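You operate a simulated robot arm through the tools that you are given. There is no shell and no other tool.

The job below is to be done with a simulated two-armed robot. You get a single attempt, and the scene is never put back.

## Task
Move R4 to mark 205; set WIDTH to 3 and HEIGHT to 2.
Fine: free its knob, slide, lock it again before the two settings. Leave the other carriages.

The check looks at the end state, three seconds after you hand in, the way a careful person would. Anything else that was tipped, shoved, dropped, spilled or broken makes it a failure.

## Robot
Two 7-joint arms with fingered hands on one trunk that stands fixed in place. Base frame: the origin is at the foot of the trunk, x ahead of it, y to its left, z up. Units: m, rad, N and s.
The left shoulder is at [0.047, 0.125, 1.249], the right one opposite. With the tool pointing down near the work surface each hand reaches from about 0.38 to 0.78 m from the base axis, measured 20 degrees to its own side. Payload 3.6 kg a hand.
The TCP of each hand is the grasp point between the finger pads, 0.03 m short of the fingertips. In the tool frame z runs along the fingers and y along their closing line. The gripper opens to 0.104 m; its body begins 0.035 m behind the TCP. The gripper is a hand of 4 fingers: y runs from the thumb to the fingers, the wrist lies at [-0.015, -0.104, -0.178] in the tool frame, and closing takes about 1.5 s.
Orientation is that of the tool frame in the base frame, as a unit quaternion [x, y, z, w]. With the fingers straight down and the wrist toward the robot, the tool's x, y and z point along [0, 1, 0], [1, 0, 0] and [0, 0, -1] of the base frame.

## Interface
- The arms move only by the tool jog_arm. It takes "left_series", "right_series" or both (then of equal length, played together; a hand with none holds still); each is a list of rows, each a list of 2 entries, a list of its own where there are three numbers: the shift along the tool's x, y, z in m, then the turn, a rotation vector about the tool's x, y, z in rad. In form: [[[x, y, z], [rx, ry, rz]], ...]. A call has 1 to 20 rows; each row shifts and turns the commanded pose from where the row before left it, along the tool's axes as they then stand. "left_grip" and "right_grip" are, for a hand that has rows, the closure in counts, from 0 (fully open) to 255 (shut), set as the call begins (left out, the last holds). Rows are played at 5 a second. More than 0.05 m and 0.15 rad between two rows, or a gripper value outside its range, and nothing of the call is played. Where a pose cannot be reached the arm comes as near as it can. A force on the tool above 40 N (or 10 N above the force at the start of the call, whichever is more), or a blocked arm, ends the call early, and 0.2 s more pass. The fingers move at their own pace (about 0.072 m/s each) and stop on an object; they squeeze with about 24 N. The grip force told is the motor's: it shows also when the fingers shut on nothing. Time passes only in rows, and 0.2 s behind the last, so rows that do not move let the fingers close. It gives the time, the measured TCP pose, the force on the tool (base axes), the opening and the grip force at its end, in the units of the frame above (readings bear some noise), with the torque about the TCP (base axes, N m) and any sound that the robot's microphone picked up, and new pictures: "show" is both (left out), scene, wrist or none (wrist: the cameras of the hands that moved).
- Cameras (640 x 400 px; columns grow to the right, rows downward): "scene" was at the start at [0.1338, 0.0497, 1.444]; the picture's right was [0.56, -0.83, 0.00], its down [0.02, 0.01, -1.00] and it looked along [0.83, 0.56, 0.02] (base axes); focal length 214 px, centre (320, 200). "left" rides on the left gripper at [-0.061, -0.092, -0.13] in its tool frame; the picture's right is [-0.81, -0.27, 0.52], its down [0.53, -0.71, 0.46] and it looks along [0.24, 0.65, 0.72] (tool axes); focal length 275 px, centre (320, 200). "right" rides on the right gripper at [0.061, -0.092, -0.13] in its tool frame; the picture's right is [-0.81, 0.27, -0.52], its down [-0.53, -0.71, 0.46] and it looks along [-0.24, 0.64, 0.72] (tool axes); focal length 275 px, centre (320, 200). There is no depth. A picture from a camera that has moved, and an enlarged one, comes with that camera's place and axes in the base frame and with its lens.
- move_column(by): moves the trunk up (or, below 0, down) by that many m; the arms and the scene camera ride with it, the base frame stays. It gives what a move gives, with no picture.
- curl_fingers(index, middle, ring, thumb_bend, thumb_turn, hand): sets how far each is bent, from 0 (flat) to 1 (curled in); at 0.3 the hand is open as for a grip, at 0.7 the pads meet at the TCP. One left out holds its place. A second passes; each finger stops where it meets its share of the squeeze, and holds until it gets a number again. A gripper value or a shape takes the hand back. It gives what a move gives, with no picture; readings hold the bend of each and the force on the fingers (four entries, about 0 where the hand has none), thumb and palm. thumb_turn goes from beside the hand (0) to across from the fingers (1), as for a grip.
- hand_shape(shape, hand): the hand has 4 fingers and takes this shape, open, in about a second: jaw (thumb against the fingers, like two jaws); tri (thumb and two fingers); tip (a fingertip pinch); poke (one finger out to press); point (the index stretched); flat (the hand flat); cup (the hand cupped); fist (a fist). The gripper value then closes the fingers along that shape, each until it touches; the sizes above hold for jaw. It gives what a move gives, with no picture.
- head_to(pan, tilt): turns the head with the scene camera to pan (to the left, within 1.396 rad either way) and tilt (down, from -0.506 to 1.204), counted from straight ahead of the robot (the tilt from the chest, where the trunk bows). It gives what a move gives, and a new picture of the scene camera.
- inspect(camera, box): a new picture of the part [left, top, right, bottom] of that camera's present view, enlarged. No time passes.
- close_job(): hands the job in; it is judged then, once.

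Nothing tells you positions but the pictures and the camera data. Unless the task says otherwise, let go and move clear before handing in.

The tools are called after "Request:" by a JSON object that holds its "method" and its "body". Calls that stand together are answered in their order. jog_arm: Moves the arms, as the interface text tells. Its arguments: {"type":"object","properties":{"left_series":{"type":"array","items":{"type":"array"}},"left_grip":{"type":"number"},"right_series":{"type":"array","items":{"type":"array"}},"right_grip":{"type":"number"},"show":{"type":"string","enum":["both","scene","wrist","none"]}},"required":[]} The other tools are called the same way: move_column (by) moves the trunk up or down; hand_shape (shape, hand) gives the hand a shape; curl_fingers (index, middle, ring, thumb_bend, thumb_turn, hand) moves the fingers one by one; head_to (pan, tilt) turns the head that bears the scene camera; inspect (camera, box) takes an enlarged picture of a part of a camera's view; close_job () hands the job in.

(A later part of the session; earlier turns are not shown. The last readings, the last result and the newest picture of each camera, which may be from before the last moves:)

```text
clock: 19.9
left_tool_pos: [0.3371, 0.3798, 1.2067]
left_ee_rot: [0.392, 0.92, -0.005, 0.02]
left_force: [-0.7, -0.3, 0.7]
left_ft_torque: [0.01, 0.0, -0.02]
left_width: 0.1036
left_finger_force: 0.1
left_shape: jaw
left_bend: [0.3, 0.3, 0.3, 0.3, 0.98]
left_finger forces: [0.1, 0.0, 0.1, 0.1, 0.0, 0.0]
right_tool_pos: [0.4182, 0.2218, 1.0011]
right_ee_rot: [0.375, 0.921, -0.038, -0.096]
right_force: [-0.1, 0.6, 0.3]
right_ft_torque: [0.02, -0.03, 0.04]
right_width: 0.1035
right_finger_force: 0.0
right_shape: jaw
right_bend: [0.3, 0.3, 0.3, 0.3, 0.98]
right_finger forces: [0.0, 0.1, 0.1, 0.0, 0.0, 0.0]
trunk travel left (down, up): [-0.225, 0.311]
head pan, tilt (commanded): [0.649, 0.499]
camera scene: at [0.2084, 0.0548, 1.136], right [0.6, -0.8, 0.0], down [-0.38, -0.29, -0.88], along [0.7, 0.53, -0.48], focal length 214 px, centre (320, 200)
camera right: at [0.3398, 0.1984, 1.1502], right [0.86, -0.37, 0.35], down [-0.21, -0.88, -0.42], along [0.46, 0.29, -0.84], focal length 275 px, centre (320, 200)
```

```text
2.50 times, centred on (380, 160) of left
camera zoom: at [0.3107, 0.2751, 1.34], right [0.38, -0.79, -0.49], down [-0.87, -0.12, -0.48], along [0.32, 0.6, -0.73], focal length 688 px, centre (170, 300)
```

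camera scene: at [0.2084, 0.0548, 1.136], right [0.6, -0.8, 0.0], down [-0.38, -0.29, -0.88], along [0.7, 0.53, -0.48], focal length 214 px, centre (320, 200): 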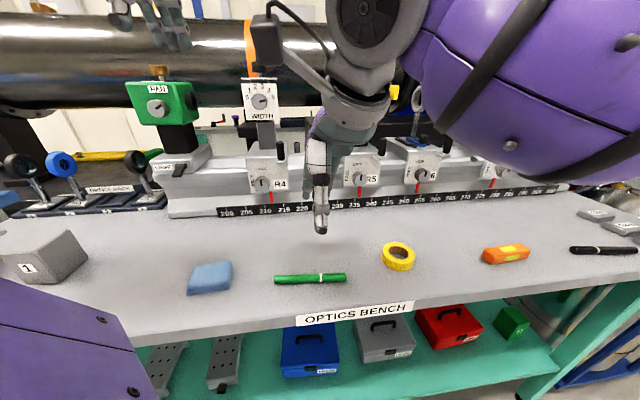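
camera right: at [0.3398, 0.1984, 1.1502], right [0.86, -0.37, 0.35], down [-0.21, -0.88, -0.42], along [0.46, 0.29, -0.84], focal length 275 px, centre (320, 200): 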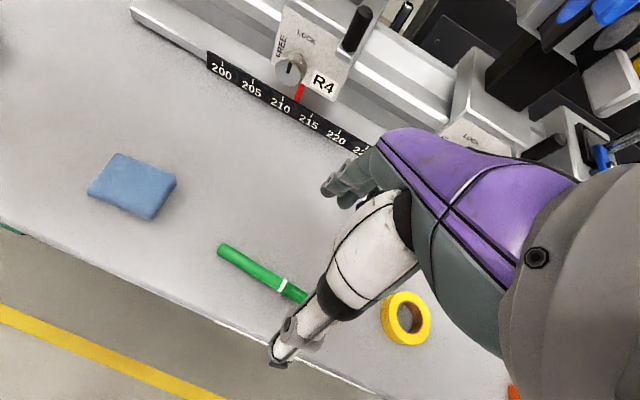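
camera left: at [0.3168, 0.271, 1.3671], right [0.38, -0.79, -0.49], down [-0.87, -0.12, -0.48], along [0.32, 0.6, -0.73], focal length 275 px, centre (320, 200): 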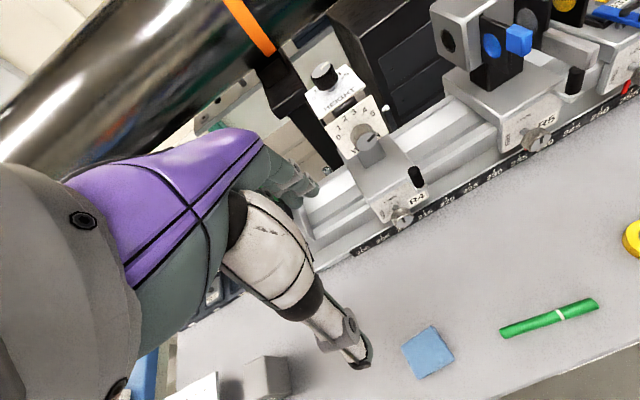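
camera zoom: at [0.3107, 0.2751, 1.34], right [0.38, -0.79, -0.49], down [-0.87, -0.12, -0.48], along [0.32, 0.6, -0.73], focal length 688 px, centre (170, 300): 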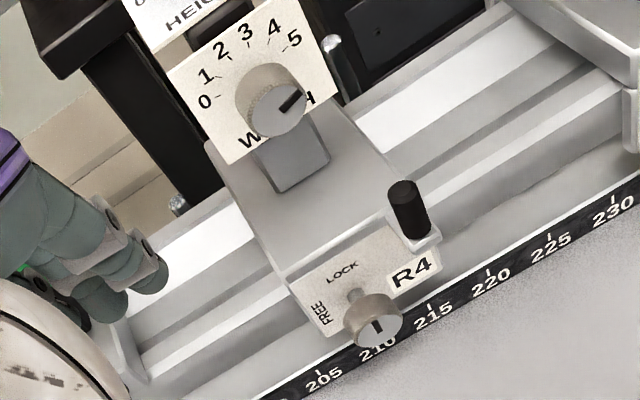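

Combining the three cameras, the lock knob face is at about (0.498, 0.450, 0.916), about 3.5 cm across, standing roughly 3 cm off the skirt. I'll move the left hand up and left out of the way, then rotate the right hand to horizontal with the thumb on the left and the fingers on the right.

Request:
{"method": "jog_arm", "body": {"left_series": [[[0.0308, 0, -0.039], [0, 0, 0]], [[0.0308, 0, -0.039], [0, 0, 0]], [[0.0308, 0, -0.039], [0, 0, 0]], [[0, 0, 0], [0, 0, 0]], [[0, 0, 0], [0, 0, 0]], [[0, 0, 0], [0, 0, 0]], [[0, 0, 0], [0, 0, 0]], [[0, 0, 0], [0, 0, 0]], [[0, 0, 0], [0, 0, 0]], [[0, 0, 0], [0, 0, 0]], [[0, 0, 0], [0, 0, 0]], [[0, 0, 0], [0, 0, 0]], [[0, 0, 0], [0, 0, 0]]], "right_series": [[[0, 0, 0], [0, 0, 0]], [[0, 0, 0], [0, 0, 0]], [[0, 0, 0], [0, 0, 0]], [[0.0216, 0.0335, 0.0085], [0, 0, 0]], [[0.0216, 0.0335, 0.0085], [0, 0, 0]], [[0, 0, 0], [-0.0922, 0.0802, 0.0685]], [[0, 0, 0], [-0.0922, 0.0802, 0.0685]], [[0, 0, 0], [-0.0922, 0.0802, 0.0685]], [[0, 0, 0], [-0.0922, 0.0802, 0.0685]], [[0, 0, 0], [-0.0922, 0.0802, 0.0685]], [[0, 0, 0], [-0.0922, 0.0802, 0.0685]], [[0, 0, 0], [-0.0922, 0.0802, 0.0685]], [[0, 0, 0], [0, 0, 0]]], "show": "both"}}

```text
clock: 22.7
left_tool_pos: [0.2696, 0.451, 1.3192]
left_ee_rot: [0.393, 0.92, -0.005, 0.019]
left_force: [-0.7, -0.9, -0.3]
left_ft_torque: [0.03, 0.02, 0.02]
left_width: 0.1037
left_finger_force: 0.0
left_shape: jaw
left_bend: [0.3, 0.3, 0.3, 0.3, 0.98]
left_finger forces: [0.1, 0.0, 0.0, 0.1, 0.0, 0.0]
right_tool_pos: [0.4315, 0.2977, 0.9804]
right_ee_rot: [0.584, 0.711, 0.331, -0.208]
right_force: [-0.8, 0.1, -0.4]
right_ft_torque: [0.01, 0.0, 0.03]
right_width: 0.1038
right_finger_force: 0.1
right_shape: jaw
right_bend: [0.3, 0.3, 0.3, 0.3, 0.98]
right_finger forces: [0.1, 0.0, 0.0, 0.1, 0.1, 0.0]
trunk travel left (down, up): [-0.225, 0.311]
head pan, tilt (commanded): [0.649, 0.499]
camera scene: at [0.2083, 0.055, 1.136], right [0.6, -0.8, 0.0], down [-0.38, -0.29, -0.88], along [0.7, 0.53, -0.48], focal length 214 px, centre (320, 200)
camera right: at [0.3159, 0.2384, 1.0921], right [0.41, -0.9, -0.13], down [-0.53, -0.11, -0.84], along [0.75, 0.41, -0.52], focal length 275 px, centre (320, 200)
camera left: at [0.241, 0.3474, 1.4528], right [0.38, -0.79, -0.49], down [-0.87, -0.12, -0.48], along [0.32, 0.6, -0.73], focal length 275 px, centre (320, 200)
```

scene: 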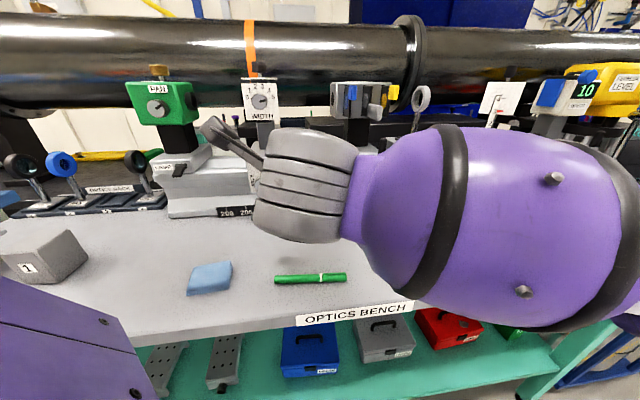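
right: 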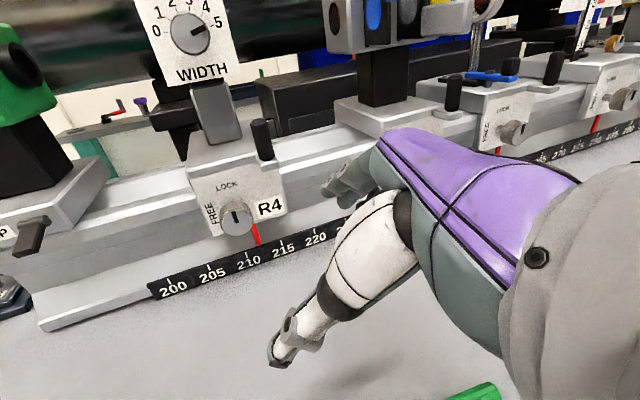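
left: 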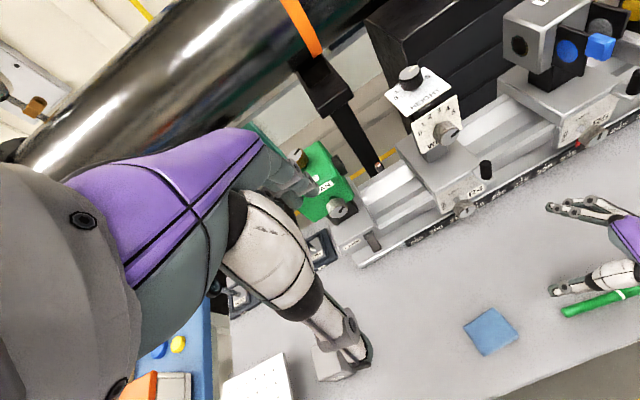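

Half the turn is done and all of it was in reach. The right camera now sees R4 directly, and the left camera sees the right hand, so I'll finish the rotation.

Request:
{"method": "jog_arm", "body": {"right_series": [[[0, 0, 0], [-0.0922, 0.0802, 0.0685]], [[0, 0, 0], [-0.0922, 0.0802, 0.0685]], [[0, 0, 0], [-0.0922, 0.0802, 0.0685]], [[0, 0, 0], [-0.0922, 0.0802, 0.0685]], [[0, 0, 0], [-0.0922, 0.0802, 0.0685]], [[0, 0, 0], [-0.0922, 0.0802, 0.0685]], [[0, 0, 0], [-0.0922, 0.0802, 0.0685]], [[0, 0, 0], [-0.0922, 0.0802, 0.0685]], [[0, 0, 0], [0, 0, 0]]], "show": "both"}}

Request:
{"method": "inspect", "body": {"camera": "left", "box": [380, 100, 640, 330]}}

```text
clock: 24.7
left_tool_pos: [0.269, 0.4522, 1.3175]
left_ee_rot: [0.392, 0.92, -0.005, 0.019]
left_force: [-0.4, 0.3, 0.0]
left_ft_torque: [0.01, 0.0, -0.01]
left_width: 0.1037
left_finger_force: 0.0
left_shape: jaw
left_bend: [0.3, 0.3, 0.3, 0.3, 0.98]
left_finger forces: [0.1, 0.1, 0.0, 0.1, 0.1, 0.0]
right_tool_pos: [0.4485, 0.263, 0.9891]
right_ee_rot: [0.652, 0.271, 0.653, -0.274]
right_force: [1.6, 0.7, 0.0]
right_ft_torque: [-0.01, -0.01, 0.01]
right_width: 0.1039
right_finger_force: 0.1
right_shape: jaw
right_bend: [0.3, 0.3, 0.3, 0.3, 0.98]
right_finger forces: [0.0, 0.0, 0.1, 0.0, 0.0, 0.1]
right hand out of reach, approached as far as the arm can: row 7, 8
trunk travel left (down, up): [-0.225, 0.311]
head pan, tilt (commanded): [0.649, 0.499]
camera scene: at [0.2083, 0.055, 1.136], right [0.6, -0.8, 0.0], down [-0.38, -0.29, -0.88], along [0.7, 0.53, -0.48], focal length 214 px, centre (320, 200)
camera right: at [0.2916, 0.2337, 1.0513], right [-0.17, -0.56, -0.81], down [-0.19, 0.83, -0.53], along [0.97, 0.06, -0.24], focal length 275 px, centre (320, 200)
```

scene: 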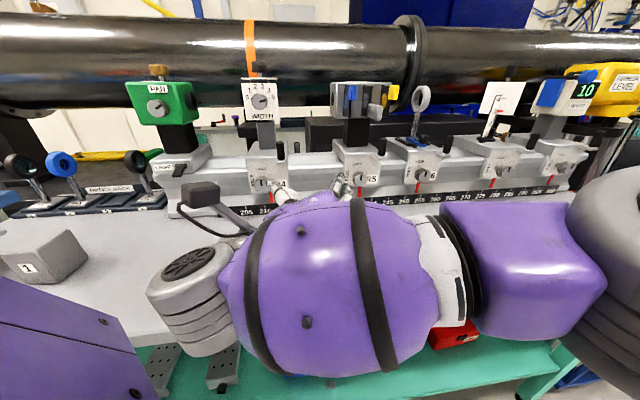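
right: 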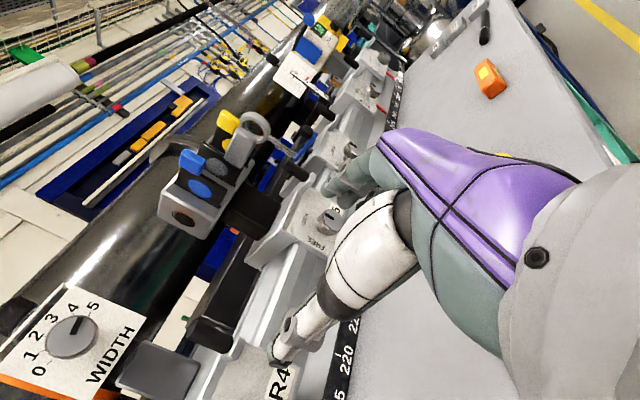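

```text
1.74 times, centred on (510, 215) of left
camera zoom: at [0.2411, 0.3474, 1.4528], right [0.38, -0.79, -0.49], down [-0.87, -0.12, -0.48], along [0.32, 0.6, -0.73], focal length 479 px, centre (-10, 174)
```

zoom: 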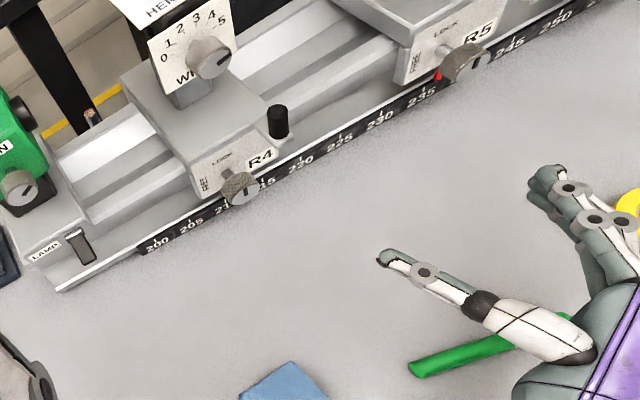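

The hand is now horizontal with the thumb on the left and the fingers on the right, in line with the rail. I'll move to a pre-approach point 10 cm in front of the lock knob.

Request:
{"method": "jog_arm", "body": {"right_series": [[[-0.016, -0.0148, 0.0139], [0, 0, 0]], [[-0.016, -0.0148, 0.0139], [0, 0, 0]], [[-0.016, -0.0148, 0.0139], [0, 0, 0]], [[-0.016, -0.0148, 0.0139], [0, 0, 0]], [[0, 0, 0], [0, 0, 0]]], "show": "wrist"}}

Request:
{"method": "inspect", "body": {"camera": "left", "box": [380, 100, 640, 330]}}

```text
clock: 25.9
left_tool_pos: [0.268, 0.4513, 1.3196]
left_ee_rot: [0.392, 0.92, -0.005, 0.019]
left_force: [1.0, 0.3, -0.6]
left_ft_torque: [0.0, 0.01, 0.01]
left_width: 0.1038
left_finger_force: 0.1
left_shape: jaw
left_bend: [0.3, 0.3, 0.3, 0.3, 0.98]
left_finger forces: [0.0, 0.1, 0.0, 0.0, 0.0, 0.1]
right_tool_pos: [0.4791, 0.2619, 0.9511]
right_ee_rot: [0.653, 0.271, 0.652, -0.273]
right_force: [-0.1, -0.8, -0.4]
right_ft_torque: [0.01, -0.01, 0.01]
right_width: 0.1037
right_finger_force: 0.1
right_shape: jaw
right_bend: [0.3, 0.3, 0.3, 0.3, 0.98]
right_finger forces: [0.0, 0.1, 0.0, 0.0, 0.0, 0.1]
right hand out of reach, approached as far as the arm can: row 1, 2, 3, 4
trunk travel left (down, up): [-0.225, 0.311]
head pan, tilt (commanded): [0.649, 0.499]
camera right: at [0.3207, 0.2336, 1.0143], right [-0.17, -0.56, -0.81], down [-0.19, 0.83, -0.53], along [0.97, 0.06, -0.25], focal length 275 px, centre (320, 200)
```

right: 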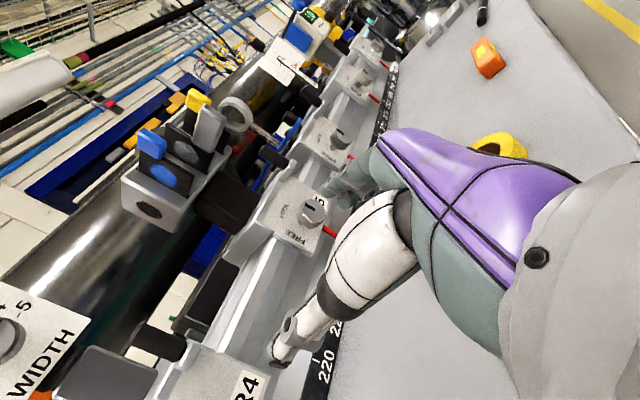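

```text
1.74 times, centred on (510, 215) of left
camera zoom: at [0.2411, 0.3475, 1.4528], right [0.38, -0.79, -0.49], down [-0.87, -0.12, -0.48], along [0.32, 0.6, -0.73], focal length 479 px, centre (-10, 174)
```

zoom: 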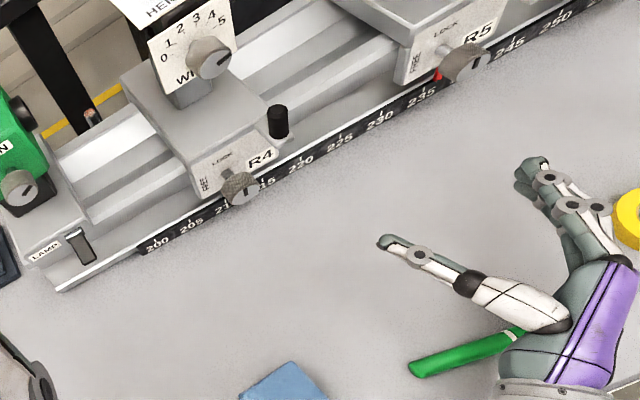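

With the thumb on the left, the right wrist bends too far to reach the knob. I'll raise the commanded pose and roll toward fingers-up, palm-down, which suits this arm better, while staying well in front of the rail.

Request:
{"method": "jog_arm", "body": {"right_series": [[[0.034, 0, 0], [0, 0, 0]], [[0.034, 0, 0], [0, 0, 0]], [[0.034, 0, 0], [0, 0, 0]], [[0, 0, 0], [0, 0, -0.1428]], [[0, 0, 0], [0, 0, -0.1428]], [[0, 0, 0], [0, 0, -0.1428]], [[0, 0, 0], [0, 0, -0.1428]], [[0, 0, 0], [0, 0, -0.1428]], [[0, 0, 0], [0, 0, -0.1428]], [[0, 0, 0], [0, 0, -0.1428]], [[0, 0, 0], [0, 0, -0.1428]], [[0, 0, 0], [0, 0, -0.1428]], [[0, 0, 0], [0, 0, -0.1428]], [[0, 0, 0], [0, 0, -0.1428]], [[0, 0, 0], [0, 0, 0]]], "show": "both"}}

Request:
{"method": "inspect", "body": {"camera": "left", "box": [340, 50, 640, 330]}}

```text
clock: 29.1
left_tool_pos: [0.2683, 0.4517, 1.3188]
left_ee_rot: [0.392, 0.92, -0.005, 0.018]
left_force: [-0.7, -0.3, -0.4]
left_ft_torque: [0.01, 0.01, 0.01]
left_width: 0.1037
left_finger_force: 0.0
left_shape: jaw
left_bend: [0.3, 0.3, 0.3, 0.3, 0.98]
left_finger forces: [0.1, 0.1, 0.0, 0.0, 0.0, 0.0]
right_tool_pos: [0.4703, 0.2409, 1.0482]
right_ee_rot: [0.493, 0.526, 0.691, 0.055]
right_force: [-0.6, -0.2, 0.7]
right_ft_torque: [0.0, 0.01, -0.01]
right_width: 0.104
right_finger_force: 0.1
right_shape: jaw
right_bend: [0.3, 0.3, 0.3, 0.3, 0.98]
right_finger forces: [0.0, 0.0, 0.1, 0.1, 0.1, 0.0]
right hand out of reach, approached as far as the arm can: row 8, 9, 10, 11, 12, 13, 14
trunk travel left (down, up): [-0.225, 0.311]
head pan, tilt (commanded): [0.649, 0.499]
camera scene: at [0.2083, 0.055, 1.136], right [0.6, -0.8, 0.0], down [-0.38, -0.29, -0.88], along [0.7, 0.53, -0.48], focal length 214 px, centre (320, 200)
camera right: at [0.3001, 0.231, 1.0204], right [0.15, -0.95, -0.27], down [0.29, 0.3, -0.91], along [0.94, 0.06, 0.32], focal length 275 px, centre (320, 200)
```

scene: 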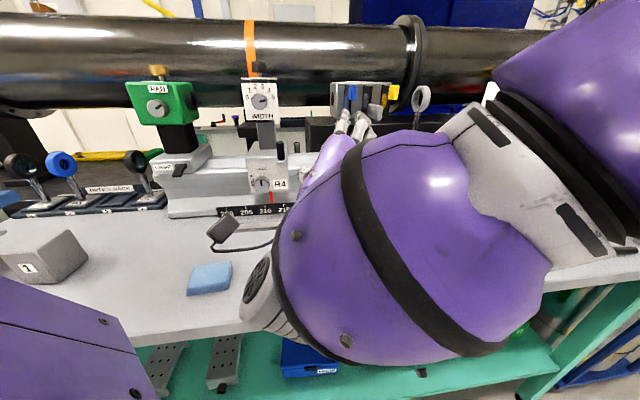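
right: 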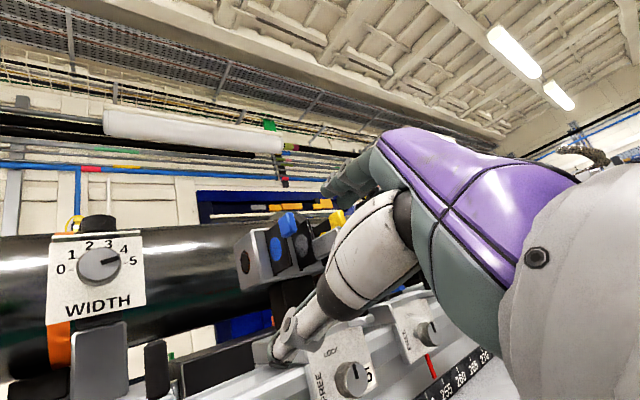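

```text
1.43 times, centred on (490, 190) of left
camera zoom: at [0.2411, 0.3475, 1.4528], right [0.38, -0.79, -0.49], down [-0.87, -0.12, -0.48], along [0.32, 0.6, -0.73], focal length 393 px, centre (77, 214)
```

zoom: 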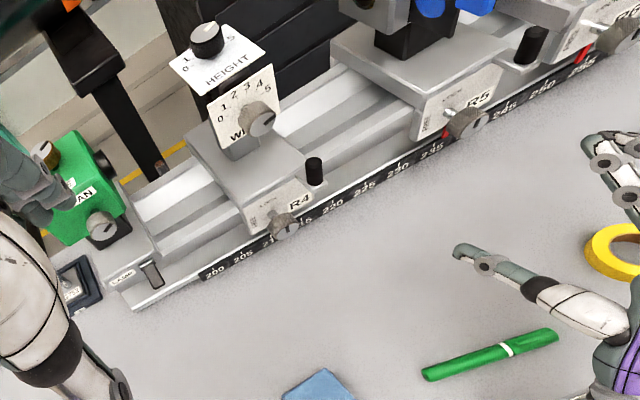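

That roll got stuck at an arm limit with the hand level. The natural knob-turning pose for this hand should be pitched about 30° down, which puts the wrist directly behind the knob axis, so I'll pitch down and see if the arm reaches it.

Request:
{"method": "jog_arm", "body": {"right_series": [[[0, 0, 0], [0.13, 0, 0]], [[0, 0, 0], [0.13, 0, 0]], [[0, 0, 0], [0.13, 0, 0]], [[0, 0, 0], [0.13, 0, 0]], [[0, 0, 0], [0, 0, 0]], [[0, 0, 0], [0, 0, 0]]], "show": "both"}}

Request:
{"method": "inspect", "body": {"camera": "left", "box": [340, 50, 640, 330]}}

```text
clock: 30.5
left_tool_pos: [0.2689, 0.4514, 1.3199]
left_ee_rot: [0.392, 0.92, -0.006, 0.019]
left_force: [0.2, 0.0, -0.2]
left_ft_torque: [0.0, -0.08, 0.0]
left_width: 0.1035
left_finger_force: 0.0
left_shape: jaw
left_bend: [0.3, 0.3, 0.3, 0.3, 0.98]
left_finger forces: [0.0, 0.0, 0.0, 0.1, 0.0, 0.0]
right_tool_pos: [0.4514, 0.2649, 1.032]
right_ee_rot: [0.501, 0.665, 0.551, -0.055]
right_force: [-0.4, 0.3, -0.3]
right_ft_torque: [0.01, -0.03, -0.02]
right_width: 0.1041
right_finger_force: 0.1
right_shape: jaw
right_bend: [0.3, 0.3, 0.3, 0.3, 0.98]
right_finger forces: [0.1, 0.0, 0.0, 0.0, 0.0, 0.0]
right hand out of reach, approached as far as the arm can: row 1, 2, 3
trunk travel left (down, up): [-0.225, 0.311]
head pan, tilt (commanded): [0.649, 0.499]
camera scene: at [0.2084, 0.0548, 1.136], right [0.6, -0.8, 0.0], down [-0.38, -0.29, -0.88], along [0.7, 0.53, -0.48], focal length 214 px, centre (320, 200)
camera right: at [0.2916, 0.2087, 1.0573], right [0.35, -0.93, -0.12], down [-0.04, 0.11, -0.99], along [0.93, 0.35, 0.0], focal length 275 px, centre (320, 200)
```

scene: 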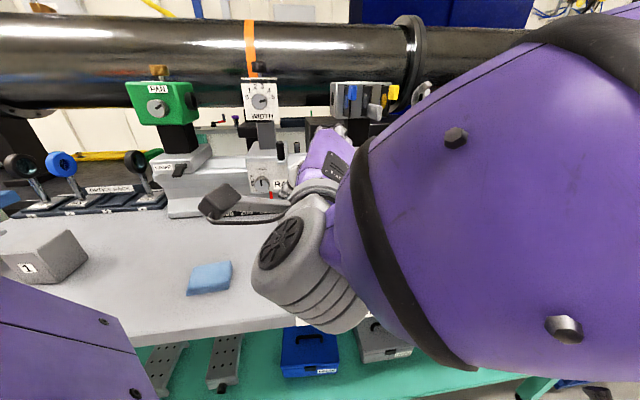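
right: 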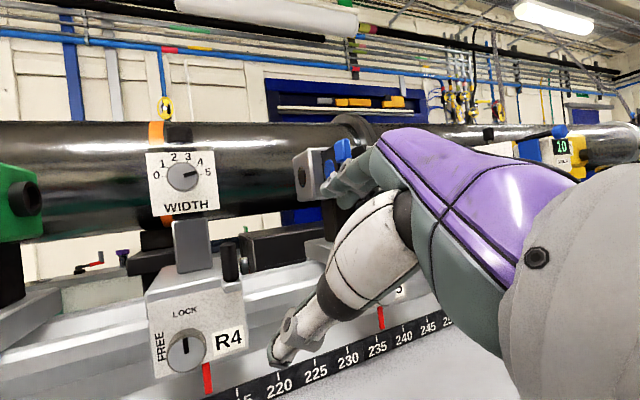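

```text
1.43 times, centred on (490, 190) of left
camera zoom: at [0.2411, 0.3472, 1.4528], right [0.38, -0.79, -0.49], down [-0.87, -0.12, -0.48], along [0.32, 0.6, -0.73], focal length 393 px, centre (77, 214)
```

zoom: 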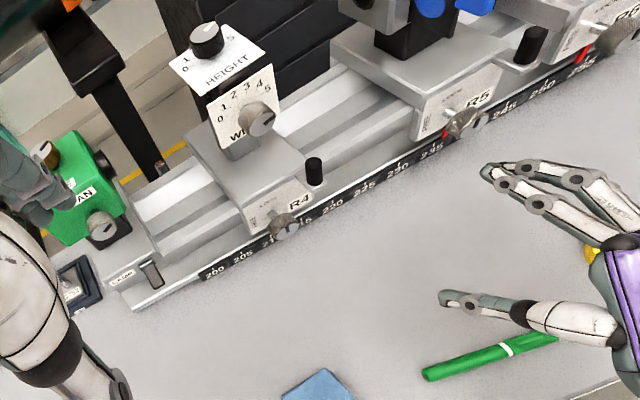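

I've learned that the hand resumes from wherever it actually stops, and its present orientation is close to ideal: pitched about 28° down and rolled about 45° with the fingers up-right. I'll correct the remaining tilt and move toward the pre-approach point in front of the knob.

Request:
{"method": "jog_arm", "body": {"right_series": [[[0, 0, 0], [0.023, 0.063, 0.0275]], [[0, 0, 0], [0.023, 0.063, 0.0275]], [[0.0008, -0.0218, 0.03], [0, 0, 0]], [[0.0008, -0.0218, 0.03], [0, 0, 0]], [[0.0008, -0.0218, 0.03], [0, 0, 0]], [[0.0008, -0.0218, 0.03], [0, 0, 0]], [[0, 0, 0], [0, 0, 0]]], "show": "both"}}

Request:
{"method": "inspect", "body": {"camera": "left", "box": [340, 50, 640, 330]}}

```text
clock: 32.1
left_tool_pos: [0.2673, 0.4523, 1.3187]
left_ee_rot: [0.393, 0.919, -0.005, 0.018]
left_force: [-0.1, 0.9, 0.2]
left_ft_torque: [-0.01, -0.02, 0.01]
left_width: 0.1041
left_finger_force: 0.1
left_shape: jaw
left_bend: [0.3, 0.3, 0.3, 0.3, 0.98]
left_finger forces: [0.0, 0.0, 0.0, 0.0, 0.1, 0.0]
right_tool_pos: [0.4353, 0.327, 0.9922]
right_ee_rot: [0.5, 0.66, 0.554, -0.087]
right_force: [0.2, -0.2, -0.5]
right_ft_torque: [0.02, 0.01, 0.02]
right_width: 0.1038
right_finger_force: 0.1
right_shape: jaw
right_bend: [0.3, 0.3, 0.3, 0.3, 0.98]
right_finger forces: [0.0, 0.0, 0.0, 0.0, 0.0, 0.0]
right hand out of reach, approached as far as the arm can: row 1, 2, 5, 6
trunk travel left (down, up): [-0.225, 0.311]
head pan, tilt (commanded): [0.649, 0.499]
camera scene: at [0.2083, 0.0549, 1.136], right [0.6, -0.8, 0.0], down [-0.38, -0.29, -0.88], along [0.7, 0.53, -0.48], focal length 214 px, centre (320, 200)
camera right: at [0.2776, 0.2664, 1.0211], right [0.37, -0.91, -0.17], down [-0.08, 0.15, -0.98], along [0.92, 0.38, -0.02], focal length 275 px, centre (320, 200)
```

scene: 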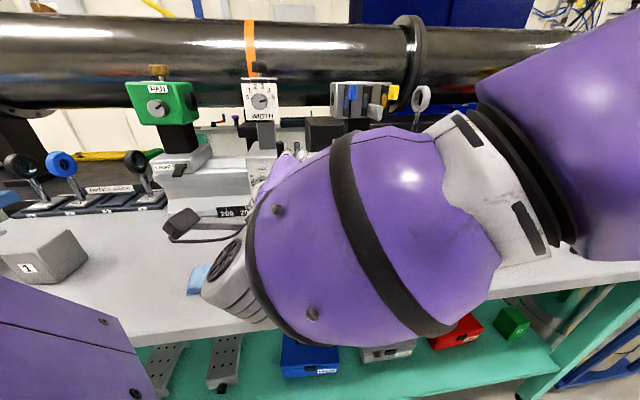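
right: 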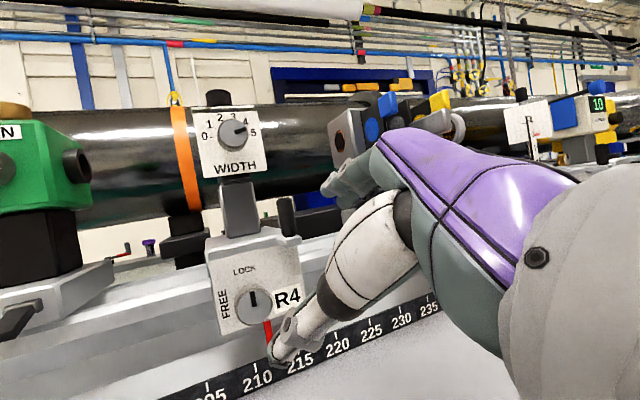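

```text
1.43 times, centred on (490, 190) of left
camera zoom: at [0.2411, 0.3474, 1.4528], right [0.38, -0.79, -0.49], down [-0.87, -0.12, -0.48], along [0.32, 0.6, -0.73], focal length 393 px, centre (77, 214)
```

zoom: 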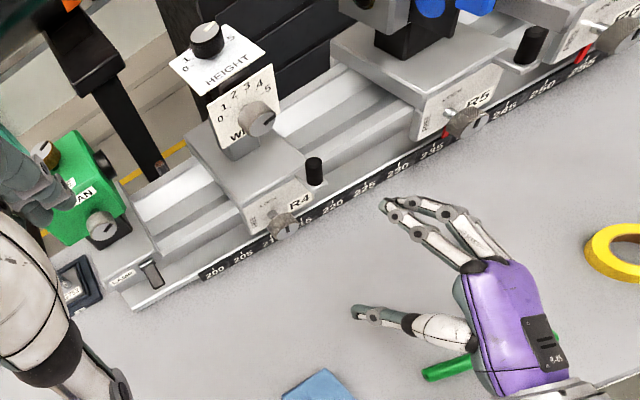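

The forearm comes in too far from the side because the shoulder is too near. Raising the trunk by 0.15 m should straighten the right arm toward the knob, so I'll do that and then lower the hand again.

Request:
{"method": "move_column", "body": {"by": 0.15}}

```text
clock: 33.8
left_tool_pos: [0.2706, 0.4493, 1.4693]
left_ee_rot: [0.392, 0.92, -0.006, 0.019]
left_force: [0.0, -0.2, 0.1]
left_ft_torque: [0.03, 0.03, 0.02]
left_width: 0.1039
left_finger_force: 0.0
left_shape: jaw
left_bend: [0.3, 0.3, 0.3, 0.3, 0.98]
left_finger forces: [0.1, 0.1, 0.0, 0.0, 0.0, 0.0]
right_tool_pos: [0.4345, 0.3288, 1.1396]
right_ee_rot: [0.499, 0.66, 0.554, -0.088]
right_force: [-0.5, -0.2, 1.0]
right_ft_torque: [-0.03, -0.01, -0.01]
right_width: 0.1041
right_finger_force: 0.0
right_shape: jaw
right_bend: [0.3, 0.3, 0.3, 0.3, 0.98]
right_finger forces: [0.0, 0.0, 0.1, 0.1, 0.0, 0.0]
trunk travel left (down, up): [-0.375, 0.161]
head pan, tilt (commanded): [0.649, 0.499]
```

The arms kept their place as the trunk rose. Now I'll bring the right hand down to the pre-approach point and trim its orientation.

Request:
{"method": "jog_arm", "body": {"right_series": [[[-0.0171, -0.0232, 0.0187], [0, 0, 0]], [[-0.0171, -0.0232, 0.0187], [0, 0, 0]], [[-0.0171, -0.0232, 0.0187], [0, 0, 0]], [[-0.0171, -0.0232, 0.0187], [0, 0, 0]], [[-0.0171, -0.0232, 0.0187], [0, 0, 0]], [[-0.0171, -0.0232, 0.0187], [0, 0, 0]], [[0, 0, 0], [0.023, 0.0766, 0.0165]], [[0, 0, 0], [0, 0, 0]]], "show": "both"}}

Request:
{"method": "inspect", "body": {"camera": "left", "box": [340, 100, 640, 380]}}

```text
clock: 35.6
left_tool_pos: [0.2719, 0.4489, 1.4689]
left_ee_rot: [0.392, 0.92, -0.006, 0.019]
left_force: [0.3, -0.8, -0.7]
left_ft_torque: [-0.01, 0.0, -0.02]
left_width: 0.1039
left_finger_force: 0.0
left_shape: jaw
left_bend: [0.3, 0.3, 0.3, 0.3, 0.98]
left_finger forces: [0.0, 0.0, 0.0, 0.0, 0.0, 0.0]
right_tool_pos: [0.4057, 0.2919, 1.1339]
right_ee_rot: [0.486, 0.658, 0.563, -0.123]
right_force: [0.4, -0.1, -0.1]
right_ft_torque: [-0.01, 0.01, 0.06]
right_width: 0.1037
right_finger_force: 0.2
right_shape: jaw
right_bend: [0.3, 0.3, 0.3, 0.3, 0.98]
right_finger forces: [0.1, 0.1, 0.0, 0.0, 0.0, 0.0]
right hand out of reach, approached as far as the arm can: row 1, 2, 3, 4, 5, 6, 7
trunk travel left (down, up): [-0.375, 0.161]
head pan, tilt (commanded): [0.649, 0.499]
camera scene: at [0.1734, 0.0551, 1.2845], right [0.6, -0.8, 0.0], down [-0.38, -0.29, -0.88], along [0.7, 0.53, -0.48], focal length 214 px, centre (320, 200)
camera right: at [0.2529, 0.2206, 1.1637], right [0.42, -0.88, -0.23], down [-0.11, 0.2, -0.97], along [0.9, 0.43, -0.02], focal length 275 px, centre (320, 200)
```

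scene: 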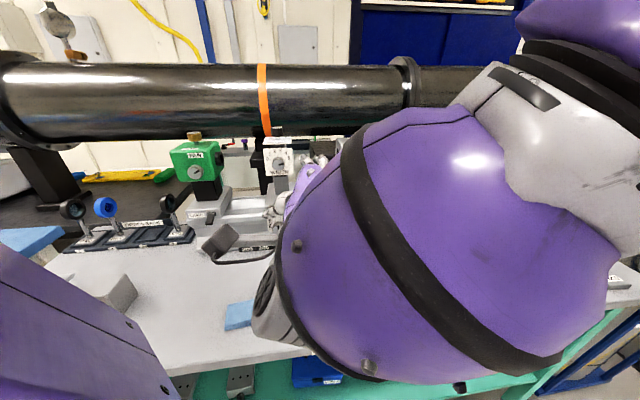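
right: 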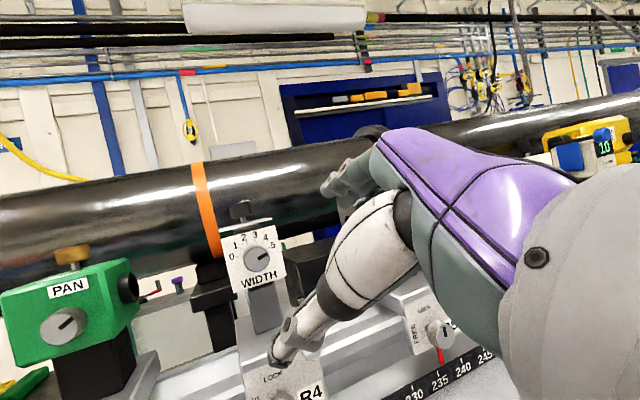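

```text
1.43 times, centred on (490, 240) of left
camera zoom: at [0.244, 0.3449, 1.6031], right [0.38, -0.79, -0.49], down [-0.87, -0.12, -0.48], along [0.32, 0.6, -0.73], focal length 393 px, centre (77, 143)
```

zoom: 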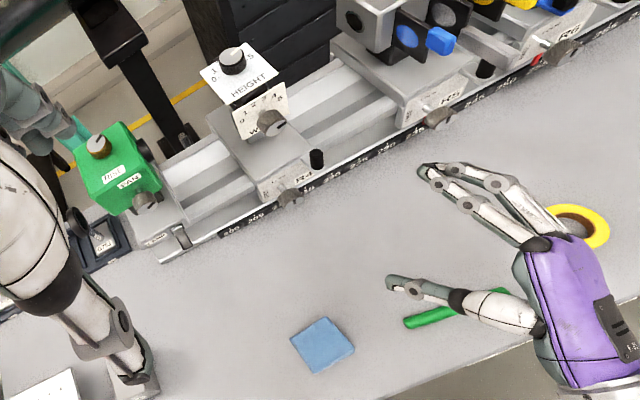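

The arm is stuck against a wrist limit from the way I twisted into this pose. I'll unwind to the fingers-down orientation facing the rail and then approach by pure pitching instead.

Request:
{"method": "jog_arm", "body": {"right_series": [[[0, 0, 0], [0.1021, -0.0702, -0.0433]], [[0, 0, 0], [0.1021, -0.0702, -0.0433]], [[0, 0, 0], [0.1021, -0.0702, -0.0433]], [[0, 0, 0], [0.1021, -0.0702, -0.0433]], [[0, 0, 0], [0.1021, -0.0702, -0.0433]], [[0, 0, 0], [0.1021, -0.0702, -0.0433]], [[0, 0, 0], [0.1021, -0.0702, -0.0433]], [[0, 0, 0], [0.1021, -0.0702, -0.0433]], [[0, 0, 0], [0.1021, -0.0702, -0.0433]], [[0, 0, 0], [0.1021, -0.0702, -0.0433]], [[0, 0, 0], [0, 0, 0]]], "show": "scene"}}

```text
clock: 38.0
left_tool_pos: [0.2696, 0.4499, 1.4707]
left_ee_rot: [0.392, 0.92, -0.005, 0.019]
left_force: [-0.1, 0.2, -0.8]
left_ft_torque: [0.03, 0.0, 0.05]
left_width: 0.104
left_finger_force: 0.1
left_shape: jaw
left_bend: [0.3, 0.3, 0.3, 0.3, 0.98]
left_finger forces: [0.1, 0.0, 0.0, 0.0, 0.0, 0.1]
right_tool_pos: [0.4046, 0.2932, 1.1331]
right_ee_rot: [0.376, 0.927, 0.002, 0.002]
right_force: [0.6, -0.7, 0.3]
right_ft_torque: [0.01, -0.03, -0.02]
right_width: 0.1037
right_finger_force: 0.0
right_shape: jaw
right_bend: [0.3, 0.3, 0.3, 0.3, 0.98]
right_finger forces: [0.0, 0.0, 0.0, 0.1, 0.0, 0.0]
trunk travel left (down, up): [-0.375, 0.161]
head pan, tilt (commanded): [0.649, 0.499]
camera scene: at [0.1727, 0.0547, 1.2846], right [0.6, -0.8, 0.0], down [-0.38, -0.29, -0.88], along [0.7, 0.53, -0.48], focal length 214 px, centre (320, 200)
```

scene: 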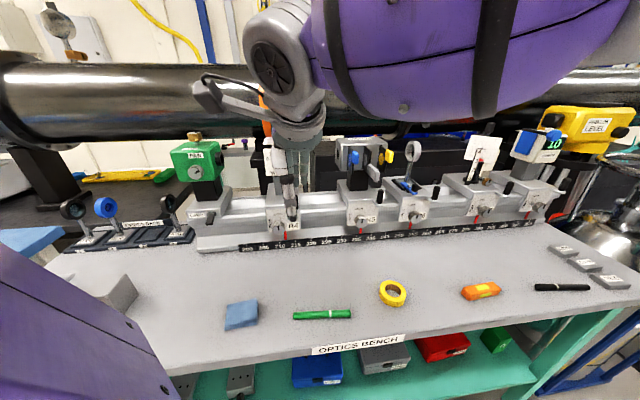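

Now the right hand points straight down facing the rail, with all rows reached. I'll lower it in front of R4 and then pitch the fingers up gradually toward the knob direction.

Request:
{"method": "jog_arm", "body": {"right_series": [[[0, 0.01, 0.04], [0, 0, 0]], [[0, 0.01, 0.04], [0, 0, 0]], [[0, 0.01, 0.03], [0, 0, 0]], [[0, 0, 0], [-0.13, 0, 0]], [[0, 0, 0], [-0.13, 0, 0]], [[0, 0, 0], [-0.13, 0, 0]], [[0, 0, 0], [-0.13, 0, 0]], [[0, 0, 0], [-0.13, 0, 0]], [[0, 0, 0], [-0.13, 0, 0]], [[0, 0, 0], [-0.13, 0, 0]], [[0, 0, 0], [0, 0, 0]]], "show": "both"}}

```text
clock: 40.4
left_tool_pos: [0.2717, 0.4498, 1.4697]
left_ee_rot: [0.391, 0.92, -0.005, 0.018]
left_force: [0.1, 1.2, -0.7]
left_ft_torque: [-0.02, -0.01, 0.0]
left_width: 0.104
left_finger_force: 0.0
left_shape: jaw
left_bend: [0.3, 0.3, 0.3, 0.3, 0.98]
left_finger forces: [0.0, 0.0, 0.0, 0.1, 0.1, 0.0]
right_tool_pos: [0.3944, 0.3142, 1.0861]
right_ee_rot: [0.352, 0.83, 0.397, 0.171]
right_force: [0.4, -0.2, -0.9]
right_ft_torque: [0.0, 0.0, 0.02]
right_width: 0.104
right_finger_force: 0.1
right_shape: jaw
right_bend: [0.3, 0.3, 0.3, 0.3, 0.98]
right_finger forces: [0.0, 0.0, 0.1, 0.0, 0.1, 0.0]
right hand out of reach, approached as far as the arm can: row 9, 10
trunk travel left (down, up): [-0.375, 0.161]
head pan, tilt (commanded): [0.649, 0.499]
camera scene: at [0.1728, 0.0557, 1.2845], right [0.6, -0.8, 0.0], down [-0.38, -0.29, -0.88], along [0.7, 0.53, -0.48], focal length 214 px, centre (320, 200)
camera right: at [0.2363, 0.2477, 1.097], right [0.39, -0.74, 0.54], down [0.31, -0.45, -0.84], along [0.87, 0.5, 0.05], focal length 275 px, centre (320, 200)
```

scene: 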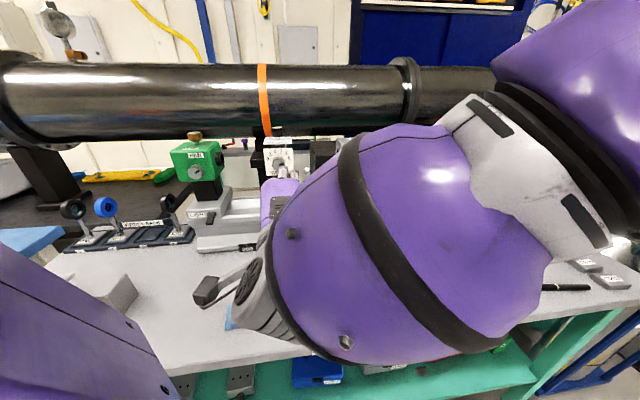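
right: 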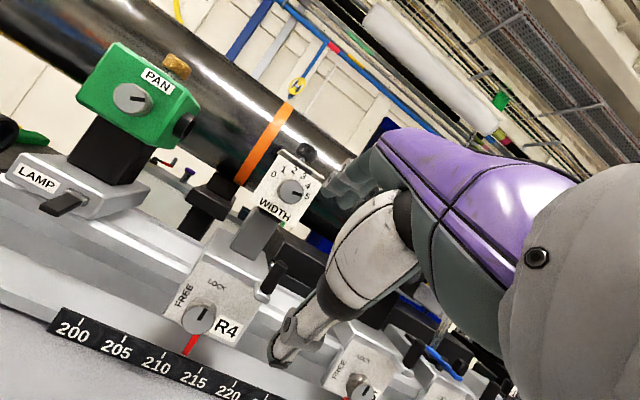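

Pitched up the hand reaches about 39° below horizontal with fingers up, and it was limited mostly because I was too close to the chest. I'll partly close the fingers and move out and down toward the knob, stopping about 6 cm short.

Request:
{"method": "jog_arm", "body": {"right_series": [[[0.0048, -0.0078, 0.0337], [0, 0, 0]], [[0.0048, -0.0078, 0.0337], [0, 0, 0]], [[0.0048, -0.0078, 0.0337], [0, 0, 0]], [[0.0048, -0.0078, 0.0337], [0, 0, 0]], [[0.0048, -0.0078, 0.0337], [0, 0, 0]], [[0, 0, 0], [0, 0, 0]]], "right_grip": 90, "show": "both"}}

Request:
{"method": "inspect", "body": {"camera": "left", "box": [340, 100, 640, 380]}}

```text
clock: 41.8
left_tool_pos: [0.2699, 0.4504, 1.4696]
left_ee_rot: [0.392, 0.92, -0.005, 0.019]
left_force: [0.5, 1.2, -0.5]
left_ft_torque: [-0.01, -0.01, 0.03]
left_width: 0.1042
left_finger_force: 0.1
left_shape: jaw
left_bend: [0.3, 0.3, 0.3, 0.3, 0.98]
left_finger forces: [0.1, 0.0, 0.0, 0.0, 0.0, 0.0]
right_tool_pos: [0.4066, 0.3504, 1.1132]
right_ee_rot: [0.34, 0.833, 0.404, 0.167]
right_force: [-0.7, 0.4, -0.9]
right_ft_torque: [0.02, 0.04, 0.01]
right_width: 0.0677
right_finger_force: 0.1
right_shape: jaw
right_bend: [0.28, 0.39, 0.35, 0.62, 1.0]
right_finger forces: [0.1, 0.1, 0.0, 0.0, 0.0, 0.0]
right hand out of reach, approached as far as the arm can: row 1, 2, 3, 4, 5
trunk travel left (down, up): [-0.375, 0.161]
head pan, tilt (commanded): [0.649, 0.499]
camera scene: at [0.1726, 0.055, 1.2846], right [0.6, -0.8, 0.0], down [-0.38, -0.29, -0.88], along [0.7, 0.53, -0.48], focal length 214 px, centre (320, 200)
camera right: at [0.251, 0.2804, 1.1222], right [0.41, -0.74, 0.54], down [0.32, -0.43, -0.84], along [0.85, 0.52, 0.06], focal length 275 px, centre (320, 200)
```

scene: 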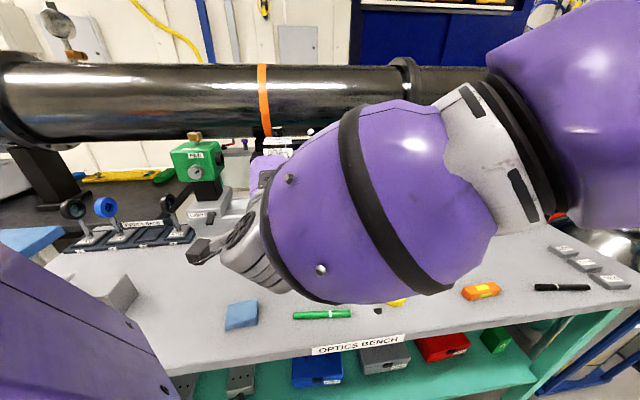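
right: 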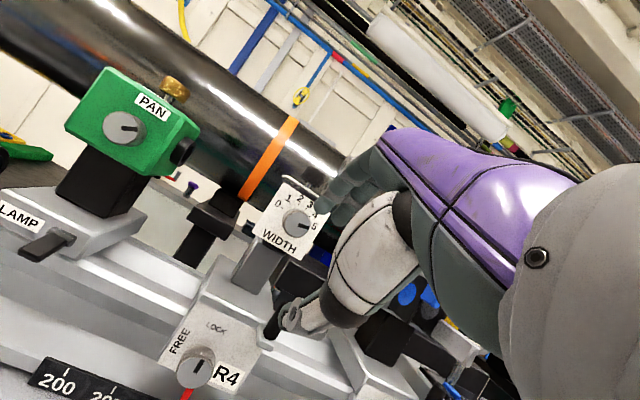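

```text
1.43 times, centred on (490, 240) of left
camera zoom: at [0.243, 0.3447, 1.6033], right [0.38, -0.79, -0.49], down [-0.87, -0.12, -0.48], along [0.32, 0.6, -0.73], focal length 393 px, centre (77, 143)
```

zoom: 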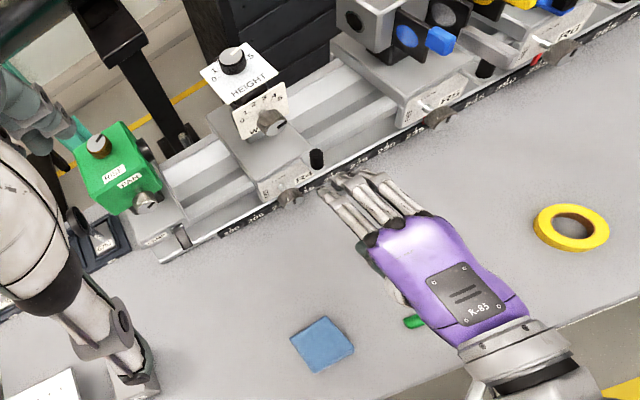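

Descending with the palm down is blocked by the wrist limit. A better match for this arm is the fingers on the left and thumb on the right (closing line along the rail), tilted about 20° down, so I'll roll to that orientation here in free space.

Request:
{"method": "jog_arm", "body": {"right_series": [[[0, 0, 0], [-0.0207, -0.0207, -0.1297]], [[0, 0, 0], [-0.0207, -0.0207, -0.1297]], [[0, 0, 0], [-0.0207, -0.0207, -0.1297]], [[0, 0, 0], [-0.0207, -0.0207, -0.1297]], [[0, 0, 0], [-0.0207, -0.0207, -0.1297]], [[0, 0, 0], [-0.0207, -0.0207, -0.1297]], [[0, 0, 0], [-0.0207, -0.0207, -0.1297]], [[0, 0, 0], [-0.0207, -0.0207, -0.1297]], [[0, 0, 0], [-0.0207, -0.0207, -0.1297]], [[0, 0, 0], [-0.0207, -0.0207, -0.1297]], [[0, 0, 0], [-0.0207, -0.0207, -0.1297]], [[0, 0, 0], [-0.0207, -0.0207, -0.1297]], [[0, 0, 0], [0, 0, 0]]], "show": "both"}}

Request:
{"method": "inspect", "body": {"camera": "left", "box": [340, 100, 640, 380]}}

```text
clock: 44.6
left_tool_pos: [0.2704, 0.45, 1.4693]
left_ee_rot: [0.392, 0.92, -0.005, 0.019]
left_force: [0.2, 0.7, -0.4]
left_ft_torque: [0.0, 0.0, 0.0]
left_width: 0.1039
left_finger_force: 0.1
left_shape: jaw
left_bend: [0.3, 0.3, 0.3, 0.3, 0.98]
left_finger forces: [0.1, 0.1, 0.1, 0.0, 0.2, 0.0]
right_tool_pos: [0.4015, 0.3356, 1.1336]
right_ee_rot: [0.305, 0.837, 0.402, 0.214]
right_force: [0.1, -0.1, -0.5]
right_ft_torque: [0.01, 0.0, -0.03]
right_width: 0.0675
right_finger_force: 0.1
right_shape: jaw
right_bend: [0.28, 0.39, 0.35, 0.62, 1.0]
right_finger forces: [0.0, 0.0, 0.0, 0.1, 0.1, 0.0]
right hand out of reach, approached as far as the arm can: row 1, 2, 3, 4, 5, 6, 7, 8, 9, 10, 11, 12
trunk travel left (down, up): [-0.375, 0.161]
head pan, tilt (commanded): [0.649, 0.499]
camera scene: at [0.1727, 0.055, 1.2846], right [0.6, -0.8, 0.0], down [-0.38, -0.29, -0.88], along [0.7, 0.53, -0.48], focal length 214 px, centre (320, 200)
camera right: at [0.2471, 0.2612, 1.1297], right [0.37, -0.7, 0.62], down [0.42, -0.47, -0.78], along [0.83, 0.54, 0.12], focal length 275 px, centre (320, 200)
```

scene: 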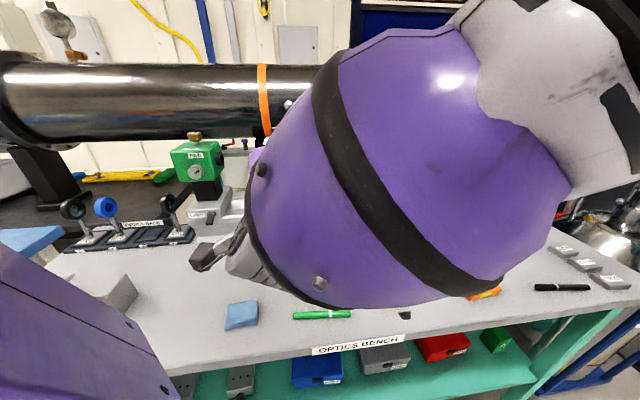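
right: 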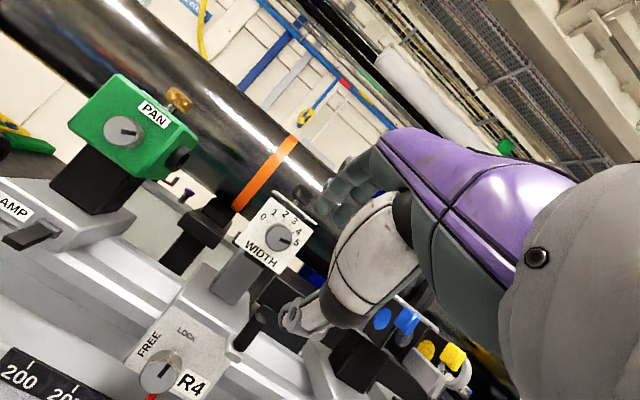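

```text
1.43 times, centred on (490, 240) of left
camera zoom: at [0.2432, 0.3447, 1.6033], right [0.38, -0.79, -0.49], down [-0.87, -0.12, -0.48], along [0.32, 0.6, -0.73], focal length 393 px, centre (77, 143)
```

zoom: 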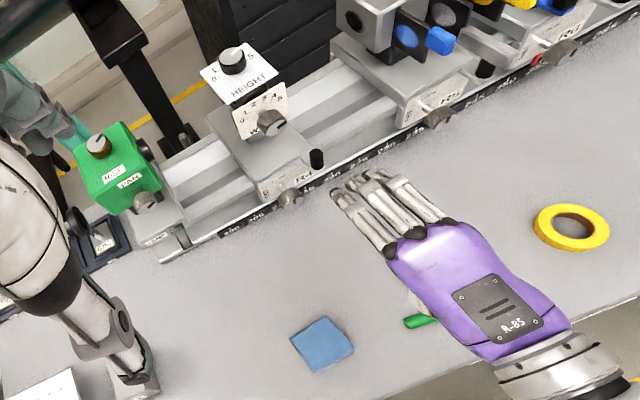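

The roll is blocked by a joint limit in this folded posture. I'll unwind to fingers-down, raise the trunk slightly so the arm is straighter at the knob, and then pitch up only once the hand is right in front of the knob.

Request:
{"method": "jog_arm", "body": {"right_series": [[[0, 0, 0], [0.1344, 0.0137, 0.01]], [[0, 0, 0], [0.1344, 0.0137, 0.01]], [[0, 0, 0], [0.1344, 0.0137, 0.01]], [[0, 0, 0], [0.1344, 0.0137, 0.01]], [[0, 0, 0], [0.1344, 0.0137, 0.01]], [[0, 0, 0], [0.1344, 0.0137, 0.01]], [[0, 0, 0], [0.1344, 0.0137, 0.01]], [[0, 0, 0], [0, 0, 0]]], "show": "none"}}

Request:
{"method": "move_column", "body": {"by": 0.05}}

```text
clock: 46.4
left_tool_pos: [0.2698, 0.4492, 1.4706]
left_ee_rot: [0.392, 0.92, -0.006, 0.018]
left_force: [-0.3, 0.5, -0.5]
left_ft_torque: [0.02, -0.02, 0.0]
left_width: 0.1037
left_finger_force: 0.0
left_shape: jaw
left_bend: [0.3, 0.3, 0.3, 0.3, 0.98]
left_finger forces: [0.1, 0.0, 0.0, 0.0, 0.0, 0.1]
right_tool_pos: [0.4086, 0.3279, 1.1408]
right_ee_rot: [0.375, 0.927, -0.001, -0.001]
right_force: [0.4, -0.3, -0.5]
right_ft_torque: [0.0, -0.01, -0.02]
right_width: 0.0677
right_finger_force: 0.1
right_shape: jaw
right_bend: [0.28, 0.39, 0.36, 0.62, 1.0]
right_finger forces: [0.0, 0.0, 0.0, 0.0, 0.1, 0.1]
right hand out of reach, approached as far as the arm can: row 7
trunk travel left (down, up): [-0.375, 0.161]
head pan, tilt (commanded): [0.649, 0.499]
```

```text
clock: 47.3
left_tool_pos: [0.2717, 0.4494, 1.5198]
left_ee_rot: [0.392, 0.92, -0.004, 0.019]
left_force: [-0.1, 0.2, -0.1]
left_ft_torque: [-0.01, -0.02, 0.02]
left_width: 0.1037
left_finger_force: 0.1
left_shape: jaw
left_bend: [0.3, 0.3, 0.3, 0.3, 0.98]
left_finger forces: [0.0, 0.0, 0.0, 0.0, 0.0, 0.0]
right_tool_pos: [0.4112, 0.3276, 1.1901]
right_ee_rot: [0.379, 0.926, 0.001, 0.0]
right_force: [0.0, 0.8, 0.4]
right_ft_torque: [0.01, 0.01, 0.03]
right_width: 0.0676
right_finger_force: 0.1
right_shape: jaw
right_bend: [0.28, 0.39, 0.36, 0.62, 1.0]
right_finger forces: [0.1, 0.1, 0.0, 0.1, 0.0, 0.1]
trunk travel left (down, up): [-0.425, 0.111]
head pan, tilt (commanded): [0.649, 0.499]
```

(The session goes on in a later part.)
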